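You operate a simulated robot arm through the tools that you are given. There is no shell and no other tool. Be economical: measure what you need, move in short steps, check, and stop when the job is done.

You run a simulated robot arm. Do the job below in one go: nothing can be reset, and whatever is moved stays where it is left.

## Task
Take the red shaker and put it on the orange half on the table top.

The check looks at the end state, three seconds after you hand in, the way a careful person would. Anything else that was tipped, shoved, dropped, spilled or broken makes it a failure.

## Robot
A 7-joint arm with a two-finger parallel gripper, fixed in place. Base frame: the origin is at the foot of the arm, x ahead of it, y to its left, z up; the work surface is at about z = 0.75. Lengths are in m, angles in rad, forces in N, time in s.
Its first joint turns from -2.897 to 2.897 rad. Payload 4.4 kg.
The TCP is the grasp point between the finger pads, 0.023 m short of the fingertips. In the tool frame z runs along the fingers and y along their closing line. Largest opening 0.094 m; finger width 0.038, thickness 0.01; the body of the gripper, 0.054 by 0.096 m, starts 0.039 m behind the TCP.
Orientation is told as [roll, pitch, yaw] about the base's x, y, z axes, in that order, counted from this pose: with the fingers straight down and closing along the base's y, the tool's x points along the base's -x, its y along +y and its z along -z.

## Interface
- The arm moves only by the tool move_arm. Its argument "plan" is one flat list of numbers, 5 for each row, row after row: the gripper command, from -1 (fully open) to 1 (shut), values between in proportion, then the shift along the tool's x, y, z in m, then the turn about the tool's z in rad. In form: [hand, x, y, z, twist, hand, x, y, z, twist, ...]. A call has 1 to 12 rows; each row shifts and turns the commanded pose from where the row before left it, along the tool's axes as they then stand. A row lasts 0.2 s, in which the tool goes at most 0.05 m and 0.15 rad; a call with a longer step from one row to the next is refused whole, and so is a gripper value outside its range. A pose out of reach is approached as far as the arm can. The call stops where the force on the tool passes 40 N (or 10 N more than at its start, if that is more) or the arm is blocked; 0.2 s more then pass. The fingers move at their own pace (about 0.072 m/s each) and stop on an object; they squeeze with about 29 N. The grip force told is the motor's: it shows also when the fingers shut on nothing. Time passes only in rows, and 0.2 s behind the last, so rows that do not move let the fingers close. The reply holds the time, the measured pose of the TCP, the force on the tool along the base axes, the opening and the grip force, in the units named above and with some noise.
- Cameras (640 x 400 px; columns grow to the right, rows downward): "scene" is fixed at [0.0499, -0.5003, 1.3111]; the picture's right is [0.59, -0.81, 0.00], its down [-0.35, -0.25, -0.90] and it looks along [0.73, 0.53, -0.43] (base axes); focal length 320 px, centre (320, 200). "wrist" rides on the gripper at [0.086, 0.016, -0.075] in the tool frame; the picture's right is [-0.18, 0.98, 0.00], its down [-0.58, -0.11, -0.81] and it looks along [-0.79, -0.15, 0.59] (tool axes); focal length 243 px, centre (320, 200). There is no depth. A picture from a camera that has moved, and an enlarged one, comes with that camera's place and axes in the base frame and with its lens.
- capture(camera): a new picture of that camera. It takes no simulated time.
- close_up(camera, box): a new picture of the part [left, top, right, bottom] of that camera's present view, enlarged. It takes no simulated time.
- close_job(): hands the job in; it is judged then, once.

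Go step by step. Nothing tells you positions but the pictures and the camera data: compare them with the known pose of the tool, close in by small moves and look again before you grip or let go. The budget is 90 turns and 38 pictures, counting those below and the enlarged ones. Unless the task says otherwise, let go and move clear before handing in, and close with one line.

The tools are called after "Emit:" as name(argument=value, ...) on one line, values as JSON. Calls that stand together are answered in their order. move_arm: Moves the arm, as the interface text tells. Its arguments: {"type":"object","properties":{"plan":{"type":"array","items":{"type":"number"}}},"required":["plan"]} The other tools are called the same way: capture (camera) takes a picture; close_up (camera, box) takes an enlarged picture of a part of a camera's view; close_job () hands the job in.

At the start:

```text
t: 0.0
eef_pos: [0.6045, 0.2514, 1.038]
ee_rot: [0.001, 0.0, 0.001]
ft_force: [0.4, 0.0, -1.6]
finger_gap: 0.094
gripper_force: 0.0
```

scene: 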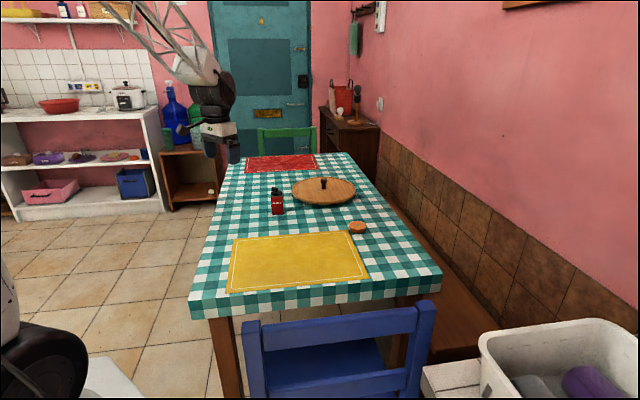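
wrist: 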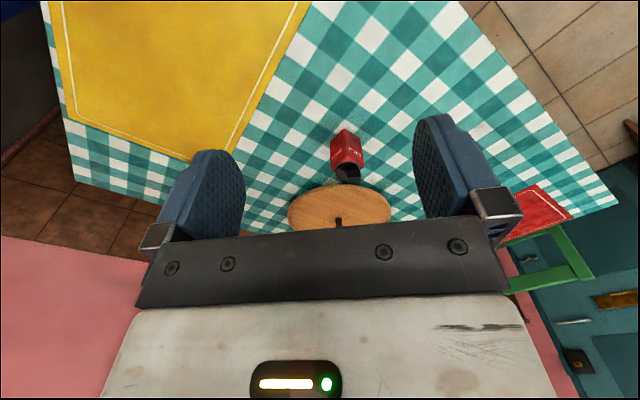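

I see a red shaker near a round wooden board, and an orange half right of it near the yellow mat. I'll enlarge to measure them.

Emit:
close_up(camera="scene", box=[240, 160, 400, 260])

Emit:
close_up(camera="wrist", box=[240, 100, 400, 200])

```text
4.00 times, centred on (320, 210) of scene
camera zoom: at [0.0499, -0.5003, 1.3111], right [0.59, -0.81, 0.0], down [-0.35, -0.25, -0.9], along [0.73, 0.53, -0.43], focal length 1280 px, centre (320, 160)
```

zoom: 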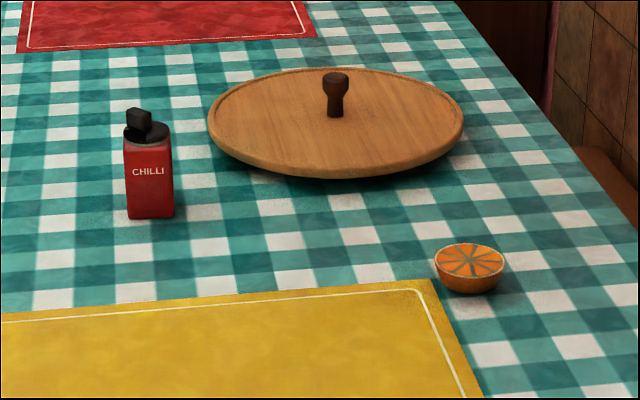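

```text
4.00 times, centred on (320, 150) of wrist
camera zoom: at [0.5175, 0.2682, 1.1133], right [0.18, 0.98, 0.0], down [0.58, -0.11, 0.81], along [0.79, -0.15, -0.59], focal length 970 px, centre (320, 400)
```

zoom: 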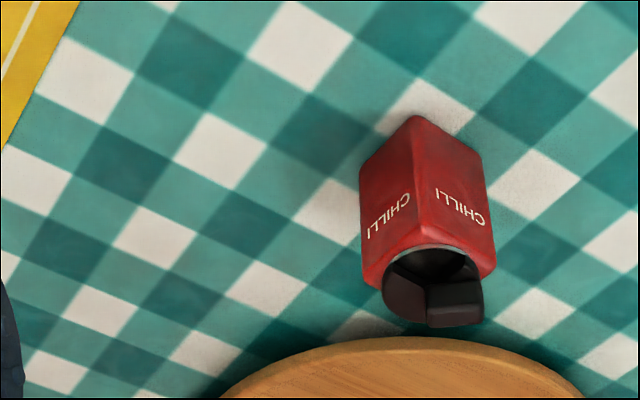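

The shaker centre comes out near (0.828, 0.262), turned about 45°, and the orange half is near (0.871, -0.058) with a 0.029 radius. I'll turn the tool, then move above the shaker at a safe height.

Emit:
move_arm(plan=[-1, 0, 0, 0.01, 0.1309, -1, 0, 0, 0.01, 0.1309, -1, 0, 0, 0.01, 0.1309, -1, 0, 0, 0.01, 0.1309, -1, 0, 0, 0.01, 0.1309, -1, 0, 0, 0.01, 0.1309, -1, -0.0301, 0.0331, 0, 0, -1, -0.0301, 0.0331, 0, 0, -1, -0.0301, 0.0331, 0, 0, -1, -0.0301, 0.0331, 0, 0, -1, -0.0301, 0.0331, 0, 0])

Emit:
capture(camera="wrist")

Emit:
close_up(camera="scene", box=[200, 110, 360, 210])

```text
t: 2.4
eef_pos: [0.8286, 0.2601, 0.9779]
ee_rot: [-0.002, 0.0, -0.786]
ft_force: [0.3, -0.1, -0.2]
finger_gap: 0.094
gripper_force: 0.1
```

```text
33 pictures are left
camera wrist: at [0.7786, 0.3342, 1.0532], right [0.83, 0.56, 0.0], down [0.33, -0.49, 0.81], along [0.46, -0.67, -0.59], focal length 243 px, centre (320, 200)
```

wrist: 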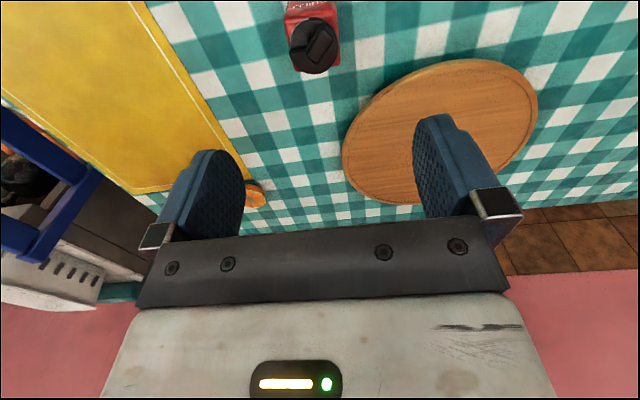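

```text
4.00 times, centred on (280, 160) of scene
camera zoom: at [0.0499, -0.5003, 1.3111], right [0.59, -0.81, 0.0], down [-0.35, -0.25, -0.9], along [0.73, 0.53, -0.43], focal length 1280 px, centre (480, 360)
```

zoom: 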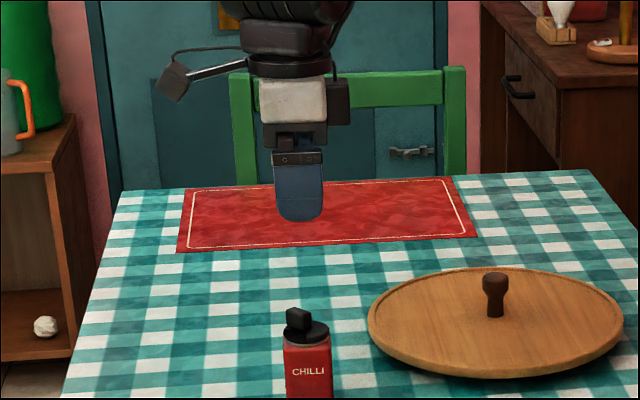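

The tool is above the shaker. I'll enlarge the wrist view to fix its centre and turn.

Emit:
close_up(camera="wrist", box=[240, 0, 400, 100])

```text
4.00 times, centred on (320, 50) of wrist
camera zoom: at [0.7786, 0.3342, 1.0532], right [0.83, 0.56, 0.0], down [0.33, -0.49, 0.81], along [0.46, -0.67, -0.59], focal length 970 px, centre (320, 800)
```

zoom: 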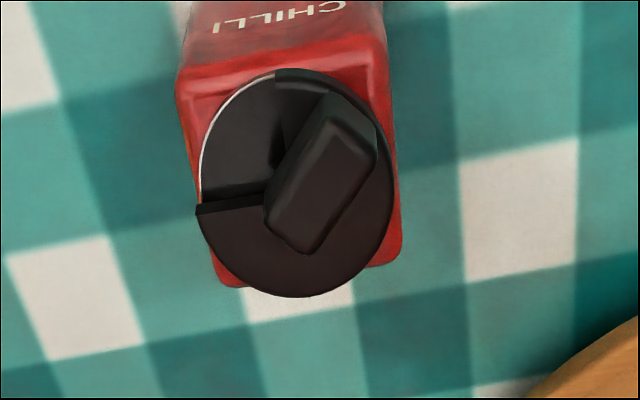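

The refined shaker centre is (0.826, 0.258), body top about 0.824 and cap top about 0.85. I'll descend around it with the gripper open, then check.

Emit:
move_arm(plan=[-1, 0, -0.0034, 0.02, 0.05, -1, 0, 0, 0.03, 0, -1, 0, 0, 0.03, 0, -1, 0, 0, 0.03, 0, -1, 0, 0, 0.025, 0, -1, 0, 0, 0.023, 0])

Emit:
capture(camera="wrist")

Emit:
close_up(camera="scene", box=[200, 130, 360, 230])

```text
t: 3.8
eef_pos: [0.8245, 0.2602, 0.8207]
ee_rot: [0.001, 0.001, -0.836]
ft_force: [0.0, 0.0, 0.5]
finger_gap: 0.0938
gripper_force: 0.2
```

```text
30 pictures are left
camera wrist: at [0.7795, 0.3359, 0.8959], right [0.85, 0.52, 0.0], down [0.31, -0.5, 0.81], along [0.42, -0.69, -0.59], focal length 243 px, centre (320, 200)
```

wrist: 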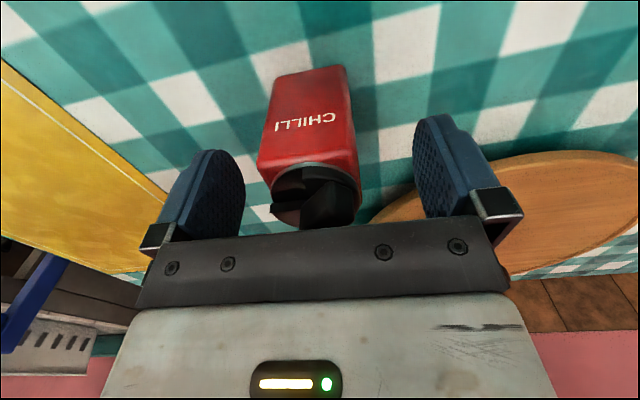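

```text
4.00 times, centred on (280, 180) of scene
camera zoom: at [0.0499, -0.5003, 1.3111], right [0.59, -0.81, 0.0], down [-0.35, -0.25, -0.9], along [0.73, 0.53, -0.43], focal length 1280 px, centre (480, 280)
```

zoom: 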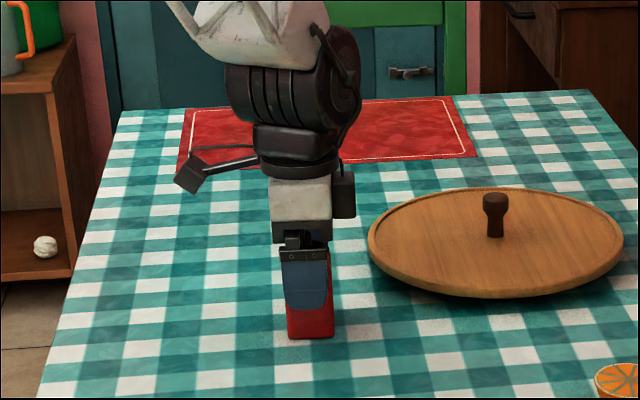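

The fingers straddle the shaker well; I'll nudge 5 mm along tool x and close.

Emit:
move_arm(plan=[-1, -0.005, -0.0015, 0.002, -0.015, 1, 0, 0, 0, 0, 1, 0, 0, 0, 0, 1, 0, 0, 0, 0, 1, 0, 0, 0, 0, 1, 0, 0, 0, 0])

Emit:
capture(camera="wrist")

```text
t: 5.2
eef_pos: [0.8272, 0.2551, 0.818]
ee_rot: [-0.001, 0.0, -0.82]
ft_force: [0.3, 0.2, 0.2]
finger_gap: 0.0438
gripper_force: 29.2
```

```text
28 pictures are left
camera wrist: at [0.7804, 0.3301, 0.8936], right [0.84, 0.54, 0.0], down [0.32, -0.5, 0.81], along [0.43, -0.68, -0.59], focal length 243 px, centre (320, 200)
```

wrist: 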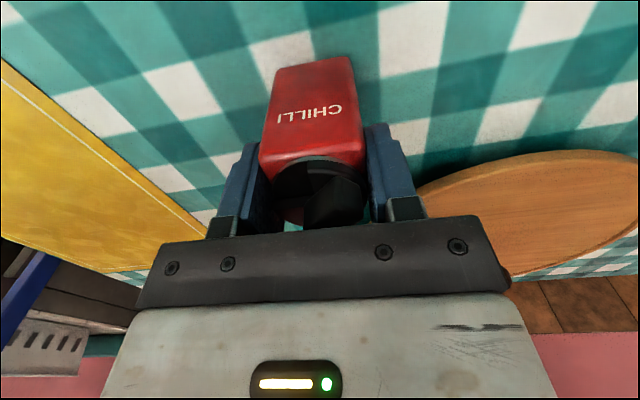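

The shaker is held at 44 mm. I'll lift 0.14 m and carry it above the orange half.

Emit:
move_arm(plan=[1, 0, 0, -0.02, 0, 1, 0, 0, -0.04, 0, 1, 0, 0, -0.04, 0, 1, 0, 0, -0.04, 0, 1, -0.03235, -0.02266, 0, 0, 1, -0.03235, -0.02266, 0, 0, 1, -0.03235, -0.02266, 0, 0, 1, -0.03235, -0.02266, 0, 0, 1, -0.03235, -0.02266, 0, 0, 1, -0.03235, -0.02266, 0, 0, 1, -0.03235, -0.02266, 0, 0, 1, -0.03235, -0.02266, 0, 0])

Emit:
close_up(camera="scene", box=[280, 150, 440, 250])

Emit:
capture(camera="wrist")

```text
t: 7.8
eef_pos: [0.8699, -0.0573, 0.9573]
ee_rot: [0.0, -0.002, -0.82]
ft_force: [-0.7, 0.7, -0.1]
finger_gap: 0.0
gripper_force: 29.1
```

```text
4.00 times, centred on (360, 200) of scene
camera zoom: at [0.0499, -0.5003, 1.3111], right [0.59, -0.81, 0.0], down [-0.35, -0.25, -0.9], along [0.73, 0.53, -0.43], focal length 1280 px, centre (160, 200)
```

zoom: 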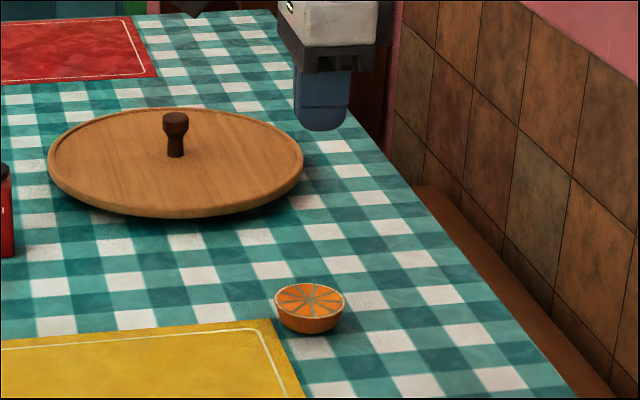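

```text
26 pictures are left
camera wrist: at [0.8227, 0.0164, 1.0338], right [0.84, 0.54, 0.0], down [0.32, -0.5, 0.81], along [0.43, -0.68, -0.59], focal length 243 px, centre (320, 200)
```

wrist: 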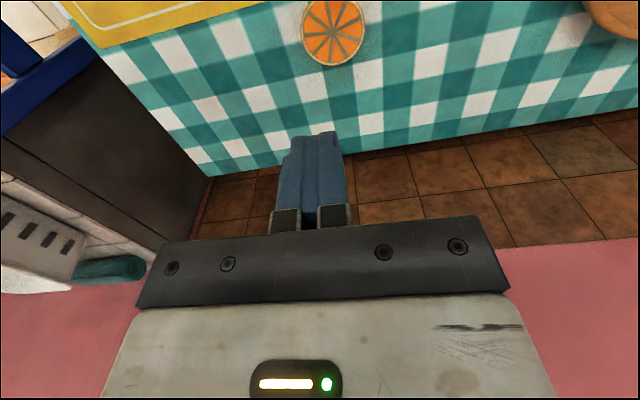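

The fingers are shut on nothing: the shaker slipped out. I'll check where and how it stands.

Emit:
close_up(camera="scene", box=[220, 160, 380, 260])

Emit:
close_up(camera="wrist", box=[260, 0, 420, 100])

```text
4.00 times, centred on (300, 210) of scene
camera zoom: at [0.0499, -0.5003, 1.3111], right [0.59, -0.81, 0.0], down [-0.35, -0.25, -0.9], along [0.73, 0.53, -0.43], focal length 1280 px, centre (400, 160)
```

zoom: 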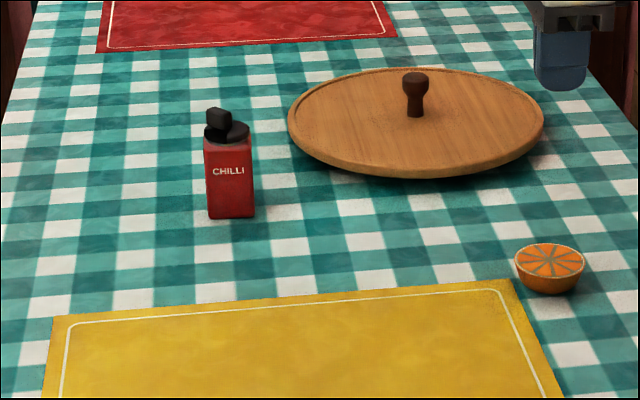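

```text
4.00 times, centred on (340, 50) of wrist
camera zoom: at [0.8227, 0.0164, 1.0338], right [0.84, 0.54, 0.0], down [0.32, -0.5, 0.81], along [0.43, -0.68, -0.59], focal length 970 px, centre (240, 800)
```

zoom: 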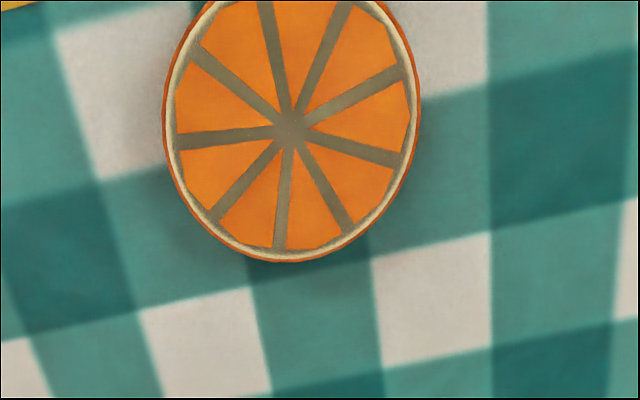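

The shaker still stands upright where it was, nothing disturbed. The slip came during the lift, so I'll go back, grip lower and lift in tiny, checked steps.

Emit:
move_arm(plan=[-1, 0.03235, 0.02266, 0, 0, -1, 0.03235, 0.02266, 0, 0, -1, 0.03235, 0.02266, 0, 0, -1, 0.03235, 0.02266, 0, 0, -1, 0.03235, 0.02266, 0, 0, -1, 0.03235, 0.02266, 0, 0, -1, 0.03235, 0.02266, 0, 0, -1, 0.03235, 0.02266, 0, 0, -1, 0, 0, 0, 0])

Emit:
close_up(camera="wrist", box=[220, 0, 420, 125])

```text
t: 9.8
eef_pos: [0.8263, 0.2558, 0.9575]
ee_rot: [0.0, 0.0, -0.82]
ft_force: [0.4, 0.8, 0.3]
finger_gap: 0.0939
gripper_force: 0.0
```

```text
3.20 times, centred on (320, 62) of wrist
camera zoom: at [0.7795, 0.3305, 1.0332], right [0.84, 0.54, 0.0], down [0.32, -0.5, 0.81], along [0.43, -0.68, -0.59], focal length 776 px, centre (320, 640)
```

zoom: 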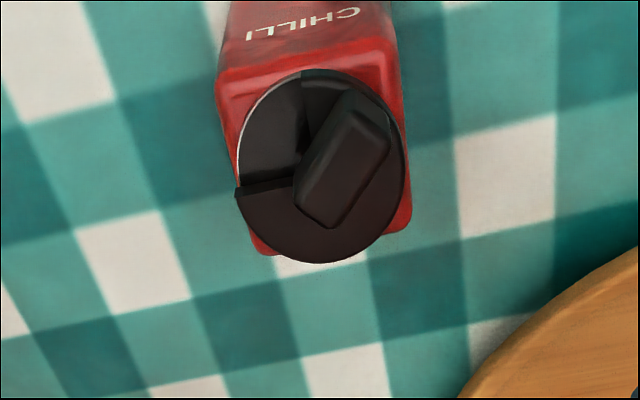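

The pose is still centred on the shaker. I'll descend to TCP z 0.815 and check clearance.

Emit:
move_arm(plan=[-1, 0, 0, 0.02, 0, -1, 0, 0, 0.035, 0, -1, 0, 0, 0.035, 0, -1, 0, 0, 0.03, 0, -1, 0, 0, 0.015, 0, -1, 0, 0, 0.008, 0, -1, 0, 0, 0, 0])

Emit:
close_up(camera="scene", box=[240, 170, 320, 220])

```text
t: 11.4
eef_pos: [0.8277, 0.2557, 0.8132]
ee_rot: [0.001, -0.001, -0.82]
ft_force: [0.3, -0.1, 0.2]
finger_gap: 0.0938
gripper_force: 0.0
```

```text
8.00 times, centred on (280, 195) of scene
camera zoom: at [0.0499, -0.5003, 1.3111], right [0.59, -0.81, 0.0], down [-0.35, -0.25, -0.9], along [0.73, 0.53, -0.43], focal length 2559 px, centre (640, 240)
```

zoom: 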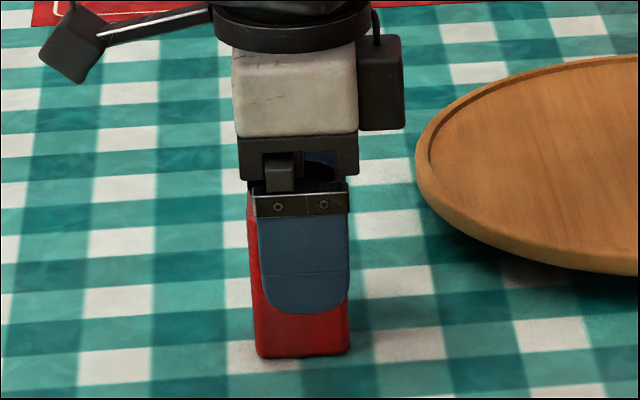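

The fingers cover most of the body, no contact above. I'll close, let the grip settle, then lift just 6 mm slowly.

Emit:
move_arm(plan=[1, 0, 0, 0, 0, 1, 0, 0, 0, 0, 1, 0, 0, 0, 0, 1, 0, 0, 0, 0, 1, 0, 0, 0, 0, 1, 0, 0, 0, 0, 1, 0, 0, -0.002, 0, 1, 0, 0, -0.002, 0, 1, 0, 0, -0.002, 0, 1, 0, 0, 0, 0])

Emit:
close_up(camera="scene", box=[240, 170, 320, 220])

```text
t: 13.6
eef_pos: [0.827, 0.2542, 0.8194]
ee_rot: [-0.001, 0.0, -0.821]
ft_force: [-0.1, -1.5, -2.0]
finger_gap: 0.0437
gripper_force: 29.0
```

```text
8.00 times, centred on (280, 195) of scene
camera zoom: at [0.0499, -0.5003, 1.3111], right [0.59, -0.81, 0.0], down [-0.35, -0.25, -0.9], along [0.73, 0.53, -0.43], focal length 2559 px, centre (640, 240)
```

zoom: 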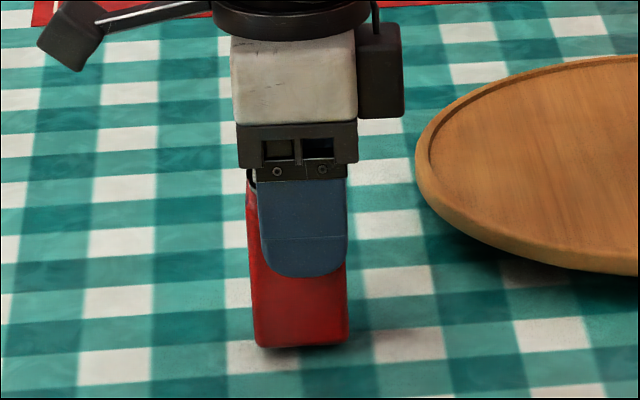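

The shaker has come up with the fingers (about 2 N). I'll hold a moment, then lift slowly 2 cm more to see whether it creeps.

Emit:
move_arm(plan=[1, 0, 0, 0, 0, 1, 0, 0, 0, 0, 1, 0, 0, -0.004, 0, 1, 0, 0, -0.006, 0, 1, 0, 0, -0.006, 0, 1, 0, 0, -0.004, 0, 1, 0, 0, 0, 0])

Emit:
close_up(camera="scene", box=[240, 170, 320, 220])

```text
t: 15.2
eef_pos: [0.8269, 0.2553, 0.8413]
ee_rot: [0.0, 0.0, -0.821]
ft_force: [0.2, -0.4, -1.2]
finger_gap: 0.0436
gripper_force: 28.8
```

```text
8.00 times, centred on (280, 195) of scene
camera zoom: at [0.0499, -0.5003, 1.3111], right [0.59, -0.81, 0.0], down [-0.35, -0.25, -0.9], along [0.73, 0.53, -0.43], focal length 2559 px, centre (640, 240)
```

zoom: 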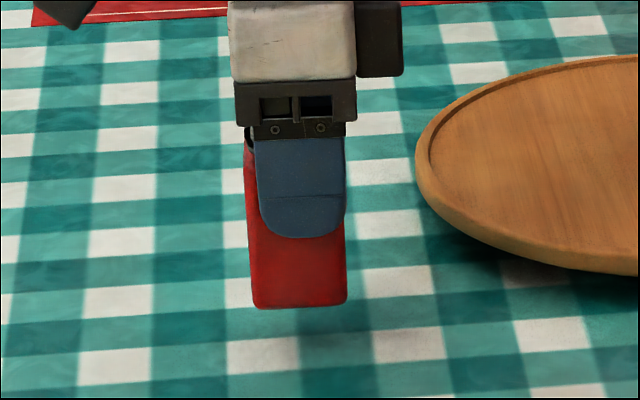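

It is held without creep. I'll lift gently another 7 cm.

Emit:
move_arm(plan=[1, 0, 0, -0.004, 0, 1, 0, 0, -0.007, 0, 1, 0, 0, -0.009, 0, 1, 0, 0, -0.01, 0, 1, 0, 0, -0.01, 0, 1, 0, 0, -0.01, 0, 1, 0, 0, -0.009, 0, 1, 0, 0, -0.007, 0, 1, 0, 0, -0.004, 0, 1, 0, 0, 0, 0])

Emit:
close_up(camera="scene", box=[240, 150, 320, 200])

```text
t: 17.4
eef_pos: [0.8273, 0.2543, 0.9105]
ee_rot: [0.001, 0.0, -0.821]
ft_force: [0.3, 0.0, -1.4]
finger_gap: 0.0438
gripper_force: 29.2
```

```text
8.00 times, centred on (280, 175) of scene
camera zoom: at [0.0499, -0.5003, 1.3111], right [0.59, -0.81, 0.0], down [-0.35, -0.25, -0.9], along [0.73, 0.53, -0.43], focal length 2559 px, centre (640, 400)
```

zoom: 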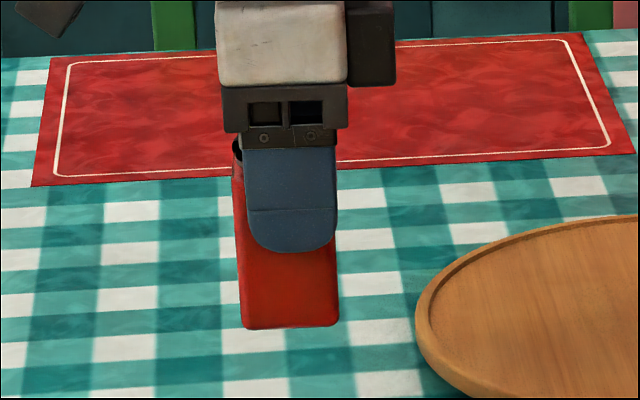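

Still firm. I'll carry it with a gentle ramp to above the orange half, which the wrist view put at about (0.880, -0.052).

Emit:
move_arm(plan=[1, -0.00812, -0.00532, 0, 0, 1, -0.01625, -0.01064, 0, 0, 1, -0.02437, -0.01596, 0, 0, 1, -0.02708, -0.01773, 0, 0, 1, -0.02708, -0.01773, 0, 0, 1, -0.02708, -0.01773, 0, 0, 1, -0.02708, -0.01773, 0, 0, 1, -0.02708, -0.01773, 0, 0, 1, -0.02708, -0.01773, 0, 0, 1, -0.02437, -0.01596, 0, 0, 1, -0.01625, -0.01064, 0, 0, 1, -0.00812, -0.00532, 0, 0])

Emit:
close_up(camera="scene", box=[310, 170, 406, 230])

Emit:
capture(camera="wrist")

```text
t: 20.0
eef_pos: [0.88, -0.0524, 0.911]
ee_rot: [0.002, 0.0, -0.82]
ft_force: [-0.3, 0.2, -2.3]
finger_gap: 0.0439
gripper_force: 29.2
```

```text
6.67 times, centred on (358, 200) of scene
camera zoom: at [0.0499, -0.5003, 1.3111], right [0.59, -0.81, 0.0], down [-0.35, -0.25, -0.9], along [0.73, 0.53, -0.43], focal length 2133 px, centre (67, 200)
```

zoom: 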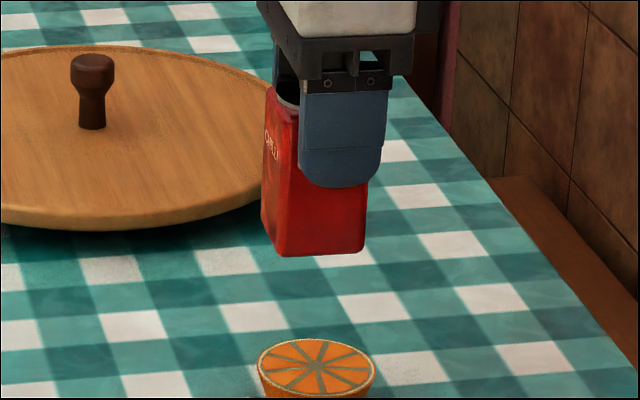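

```text
17 pictures are left
camera wrist: at [0.833, 0.0235, 0.9864], right [0.84, 0.54, 0.0], down [0.32, -0.5, 0.81], along [0.43, -0.68, -0.59], focal length 243 px, centre (320, 200)
```

wrist: 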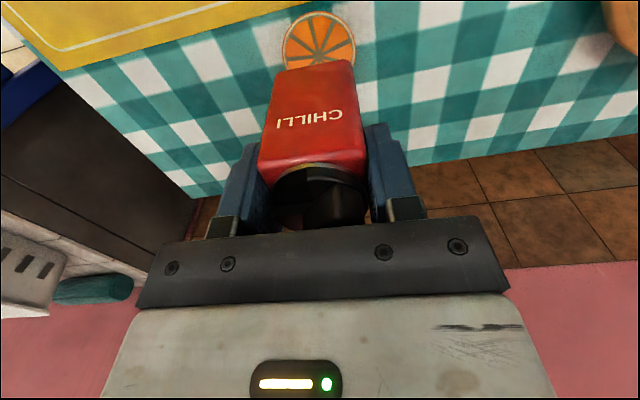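

Alignment looks close in both views. I'll lower to about 1 cm above the orange half and compare directly.

Emit:
move_arm(plan=[1, 0, 0, 0.004, 0, 1, 0, 0, 0.008, 0, 1, 0, 0, 0.01, 0, 1, 0, 0, 0.01, 0, 1, 0, 0, 0.01, 0, 1, 0, 0, 0.009, 0, 1, 0, 0, 0.005, 0, 1, 0, 0, 0.003, 0, 1, 0, 0, 0, 0])

Emit:
close_up(camera="scene", box=[326, 190, 390, 240])

Emit:
close_up(camera="wrist", box=[240, 0, 400, 100])

```text
t: 22.0
eef_pos: [0.8803, -0.0513, 0.853]
ee_rot: [0.0, 0.0, -0.82]
ft_force: [0.2, -0.2, -2.0]
finger_gap: 0.0436
gripper_force: 29.0
```

```text
8.00 times, centred on (358, 215) of scene
camera zoom: at [0.0499, -0.5003, 1.3111], right [0.59, -0.81, 0.0], down [-0.35, -0.25, -0.9], along [0.73, 0.53, -0.43], focal length 2559 px, centre (16, 80)
```

zoom: 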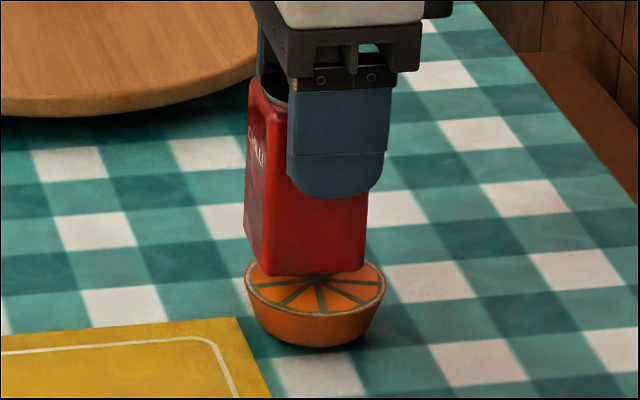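

```text
4.00 times, centred on (320, 50) of wrist
camera zoom: at [0.833, 0.0236, 0.9276], right [0.84, 0.54, 0.0], down [0.32, -0.5, 0.81], along [0.43, -0.68, -0.59], focal length 970 px, centre (320, 800)
```

zoom: 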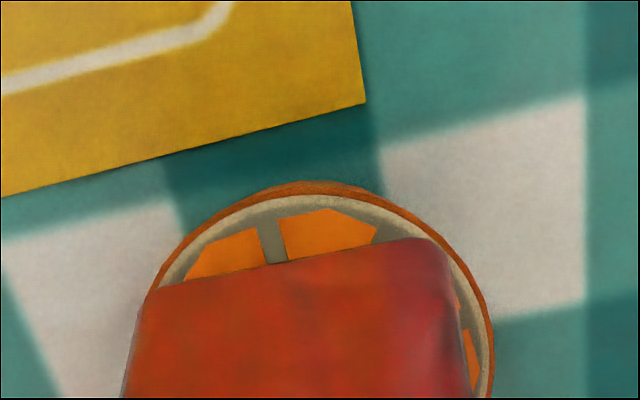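

The shaker base needs about 4–5 mm toward (+x, −y). I'll make that shift, drop 8 mm, and look again.

Emit:
move_arm(plan=[1, -0.0023, 0.0006, 0, 0, 1, -0.0023, 0.0006, 0, 0, 1, 0, 0, 0.003, 0, 1, 0, 0, 0.005, 0, 1, 0, 0, 0.002, 0, 1, 0, 0, 0, 0])

Emit:
close_up(camera="scene", box=[326, 190, 390, 240])

Emit:
close_up(camera="wrist", box=[240, 20, 400, 120])

```text
t: 23.4
eef_pos: [0.8833, -0.0531, 0.8417]
ee_rot: [0.001, -0.002, -0.821]
ft_force: [-0.2, 0.0, -1.0]
finger_gap: 0.0438
gripper_force: 29.4
```

```text
8.00 times, centred on (358, 215) of scene
camera zoom: at [0.0499, -0.5003, 1.3111], right [0.59, -0.81, 0.0], down [-0.35, -0.25, -0.9], along [0.73, 0.53, -0.43], focal length 2559 px, centre (16, 80)
```

zoom: 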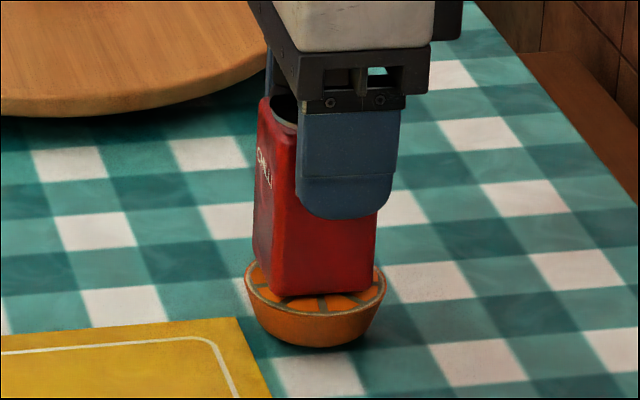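

```text
4.00 times, centred on (320, 70) of wrist
camera zoom: at [0.837, 0.0211, 0.917], right [0.84, 0.54, 0.0], down [0.32, -0.5, 0.81], along [0.43, -0.68, -0.59], focal length 970 px, centre (320, 720)
```

zoom: 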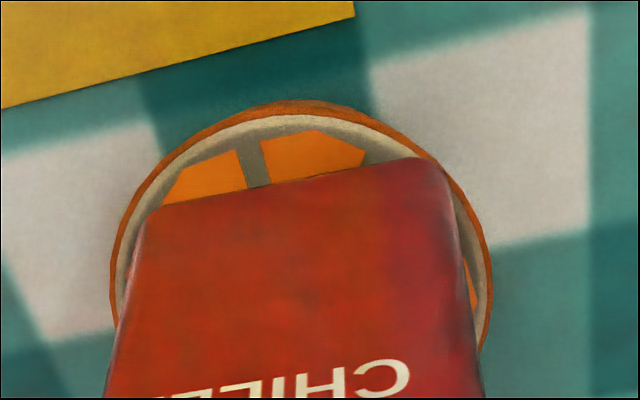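

The base is now centred over the orange half with a few millimetres of gap. I'll lower in millimetre steps and watch the force.

Emit:
move_arm(plan=[1, 0, 0, 0.001, 0, 1, 0, 0, 0.001, 0, 1, 0, 0, 0.001, 0, 1, 0, 0, 0, 0])

```text
t: 24.4
eef_pos: [0.8846, -0.0545, 0.8388]
ee_rot: [-0.002, -0.002, -0.821]
ft_force: [0.1, 0.0, -0.7]
finger_gap: 0.0438
gripper_force: 28.9
```

Emit:
move_arm(plan=[1, 0, 0, 0.001, 0, 1, 0, 0, 0.001, 0, 1, 0, 0, 0, 0])

Emit:
close_up(camera="scene", box=[326, 190, 390, 240])

```text
t: 25.2
eef_pos: [0.8847, -0.0533, 0.8389]
ee_rot: [0.002, -0.002, -0.82]
ft_force: [-2.3, -1.0, 22.5]
finger_gap: 0.0436
gripper_force: 29.2
```

```text
8.00 times, centred on (358, 215) of scene
camera zoom: at [0.0499, -0.5003, 1.3111], right [0.59, -0.81, 0.0], down [-0.35, -0.25, -0.9], along [0.73, 0.53, -0.43], focal length 2559 px, centre (16, 80)
```

zoom: 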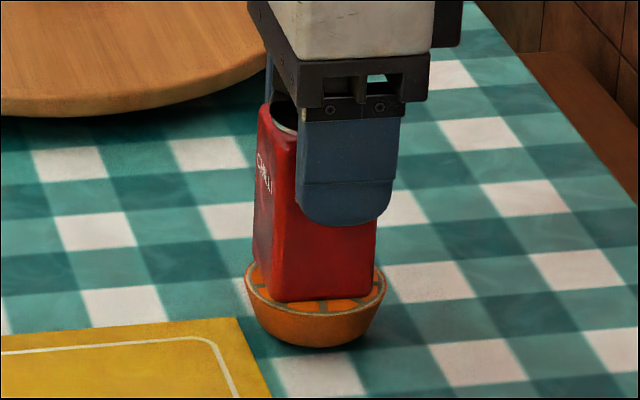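

Contact is made and the base sits centred on the cut face. I'll relieve the pressure by 1 mm and check.

Emit:
move_arm(plan=[1, 0, 0, -0.001, 0, 1, 0, 0, -0.0005, 0, 1, 0, 0, 0, 0])

```text
t: 26.0
eef_pos: [0.8827, -0.0532, 0.838]
ee_rot: [0.0, 0.001, -0.819]
ft_force: [5.6, -2.1, 13.3]
finger_gap: 0.0435
gripper_force: 29.0
```

Emit:
move_arm(plan=[1, 0, 0, -0.0006, 0, 1, 0, 0, 0, 0])

```text
t: 26.6
eef_pos: [0.8831, -0.0518, 0.8382]
ee_rot: [0.0, -0.001, -0.819]
ft_force: [2.2, -0.5, 9.5]
finger_gap: 0.0436
gripper_force: 28.9
```

Emit:
move_arm(plan=[1, 0, 0, -0.0008, 0, 1, 0, 0, 0, 0])

Emit:
close_up(camera="scene", box=[326, 190, 390, 240])

```text
t: 27.2
eef_pos: [0.8827, -0.0531, 0.8388]
ee_rot: [0.0, -0.001, -0.82]
ft_force: [-0.1, -0.1, -1.6]
finger_gap: 0.0438
gripper_force: 28.4
```

```text
8.00 times, centred on (358, 215) of scene
camera zoom: at [0.0499, -0.5003, 1.3111], right [0.59, -0.81, 0.0], down [-0.35, -0.25, -0.9], along [0.73, 0.53, -0.43], focal length 2559 px, centre (16, 80)
```

zoom: 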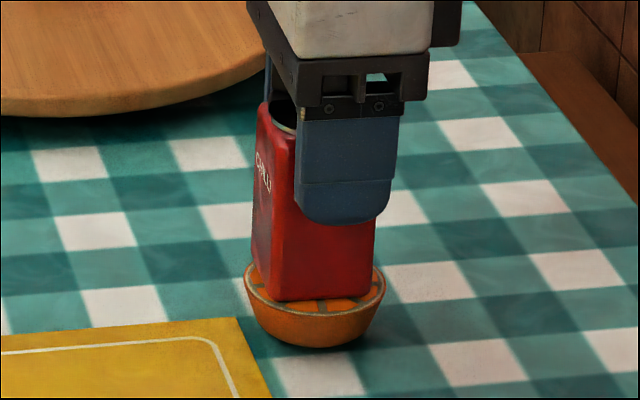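

It's just at contact with only its weight on the fingers. I'll settle 0.4 mm and open gradually.

Emit:
move_arm(plan=[1, 0, 0, 0.0004, 0, 0.05, 0, 0, 0, 0, 0.02, 0, 0, 0, 0, 0, 0, 0, 0, 0, -0.05, 0, 0, 0, 0, -0.15, 0, 0, 0, 0, -0.3, 0, 0, 0, 0, -0.5, 0, 0, 0, 0, -0.5, 0, 0, 0, 0])

Emit:
close_up(camera="scene", box=[326, 190, 390, 240])

```text
t: 29.2
eef_pos: [0.8836, -0.0532, 0.8389]
ee_rot: [0.0, 0.001, -0.821]
ft_force: [0.2, 1.0, 0.6]
finger_gap: 0.0704
gripper_force: 0.1
```

```text
8.00 times, centred on (358, 215) of scene
camera zoom: at [0.0499, -0.5003, 1.3111], right [0.59, -0.81, 0.0], down [-0.35, -0.25, -0.9], along [0.73, 0.53, -0.43], focal length 2559 px, centre (16, 80)
```

zoom: 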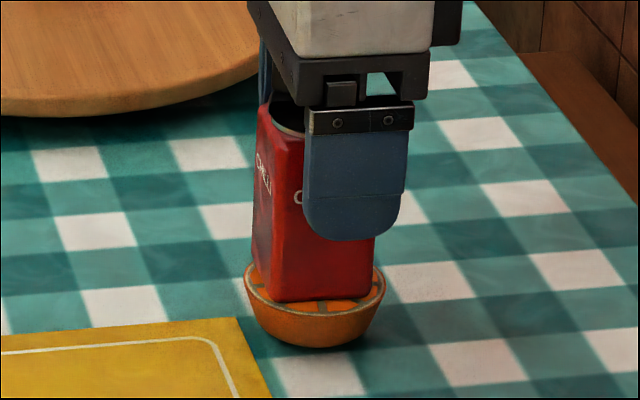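

The shaker stands by itself on the orange half. I'll open fully and rise straight up, slowly at first.

Emit:
move_arm(plan=[-0.9, 0, 0, 0, 0, -0.9, 0, 0, 0, 0, -0.9, 0, 0, -0.01, 0, -0.9, 0, 0, -0.015, 0, -0.9, 0, 0, -0.02, 0, -0.9, 0, 0, -0.03, 0, -0.9, 0, 0, -0.04, 0, -0.9, 0, 0, -0.04, 0, -0.9, 0, 0, 0, 0, -0.9, 0, 0, 0, 0])

Emit:
close_up(camera="scene", box=[240, 150, 400, 250])

```text
t: 31.4
eef_pos: [0.8841, -0.0527, 0.9951]
ee_rot: [-0.001, 0.001, -0.821]
ft_force: [0.0, -0.5, 0.2]
finger_gap: 0.0891
gripper_force: 0.1
```

```text
4.00 times, centred on (320, 200) of scene
camera zoom: at [0.0499, -0.5003, 1.3111], right [0.59, -0.81, 0.0], down [-0.35, -0.25, -0.9], along [0.73, 0.53, -0.43], focal length 1280 px, centre (320, 200)
```

zoom: 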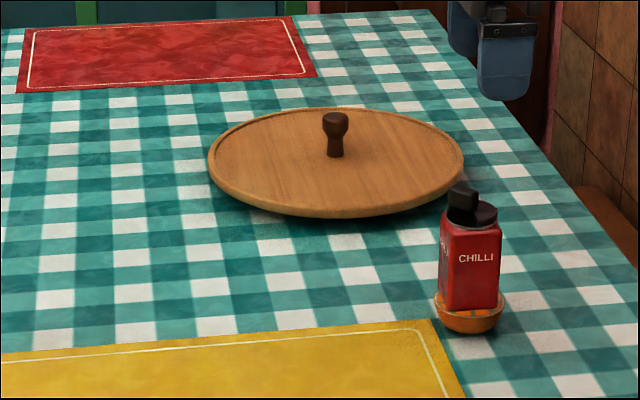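

The shaker stands upright on the orange half, the gripper is clear, and everything else is where it was. I'm handing in.

Emit:
close_job()

```text
The job is handed in.
```

The red shaker is standing upright on the orange half, the gripper is clear, and nothing else was moved; on the first try the shaker slipped from the grip during the lift, but it stayed upright in its place.
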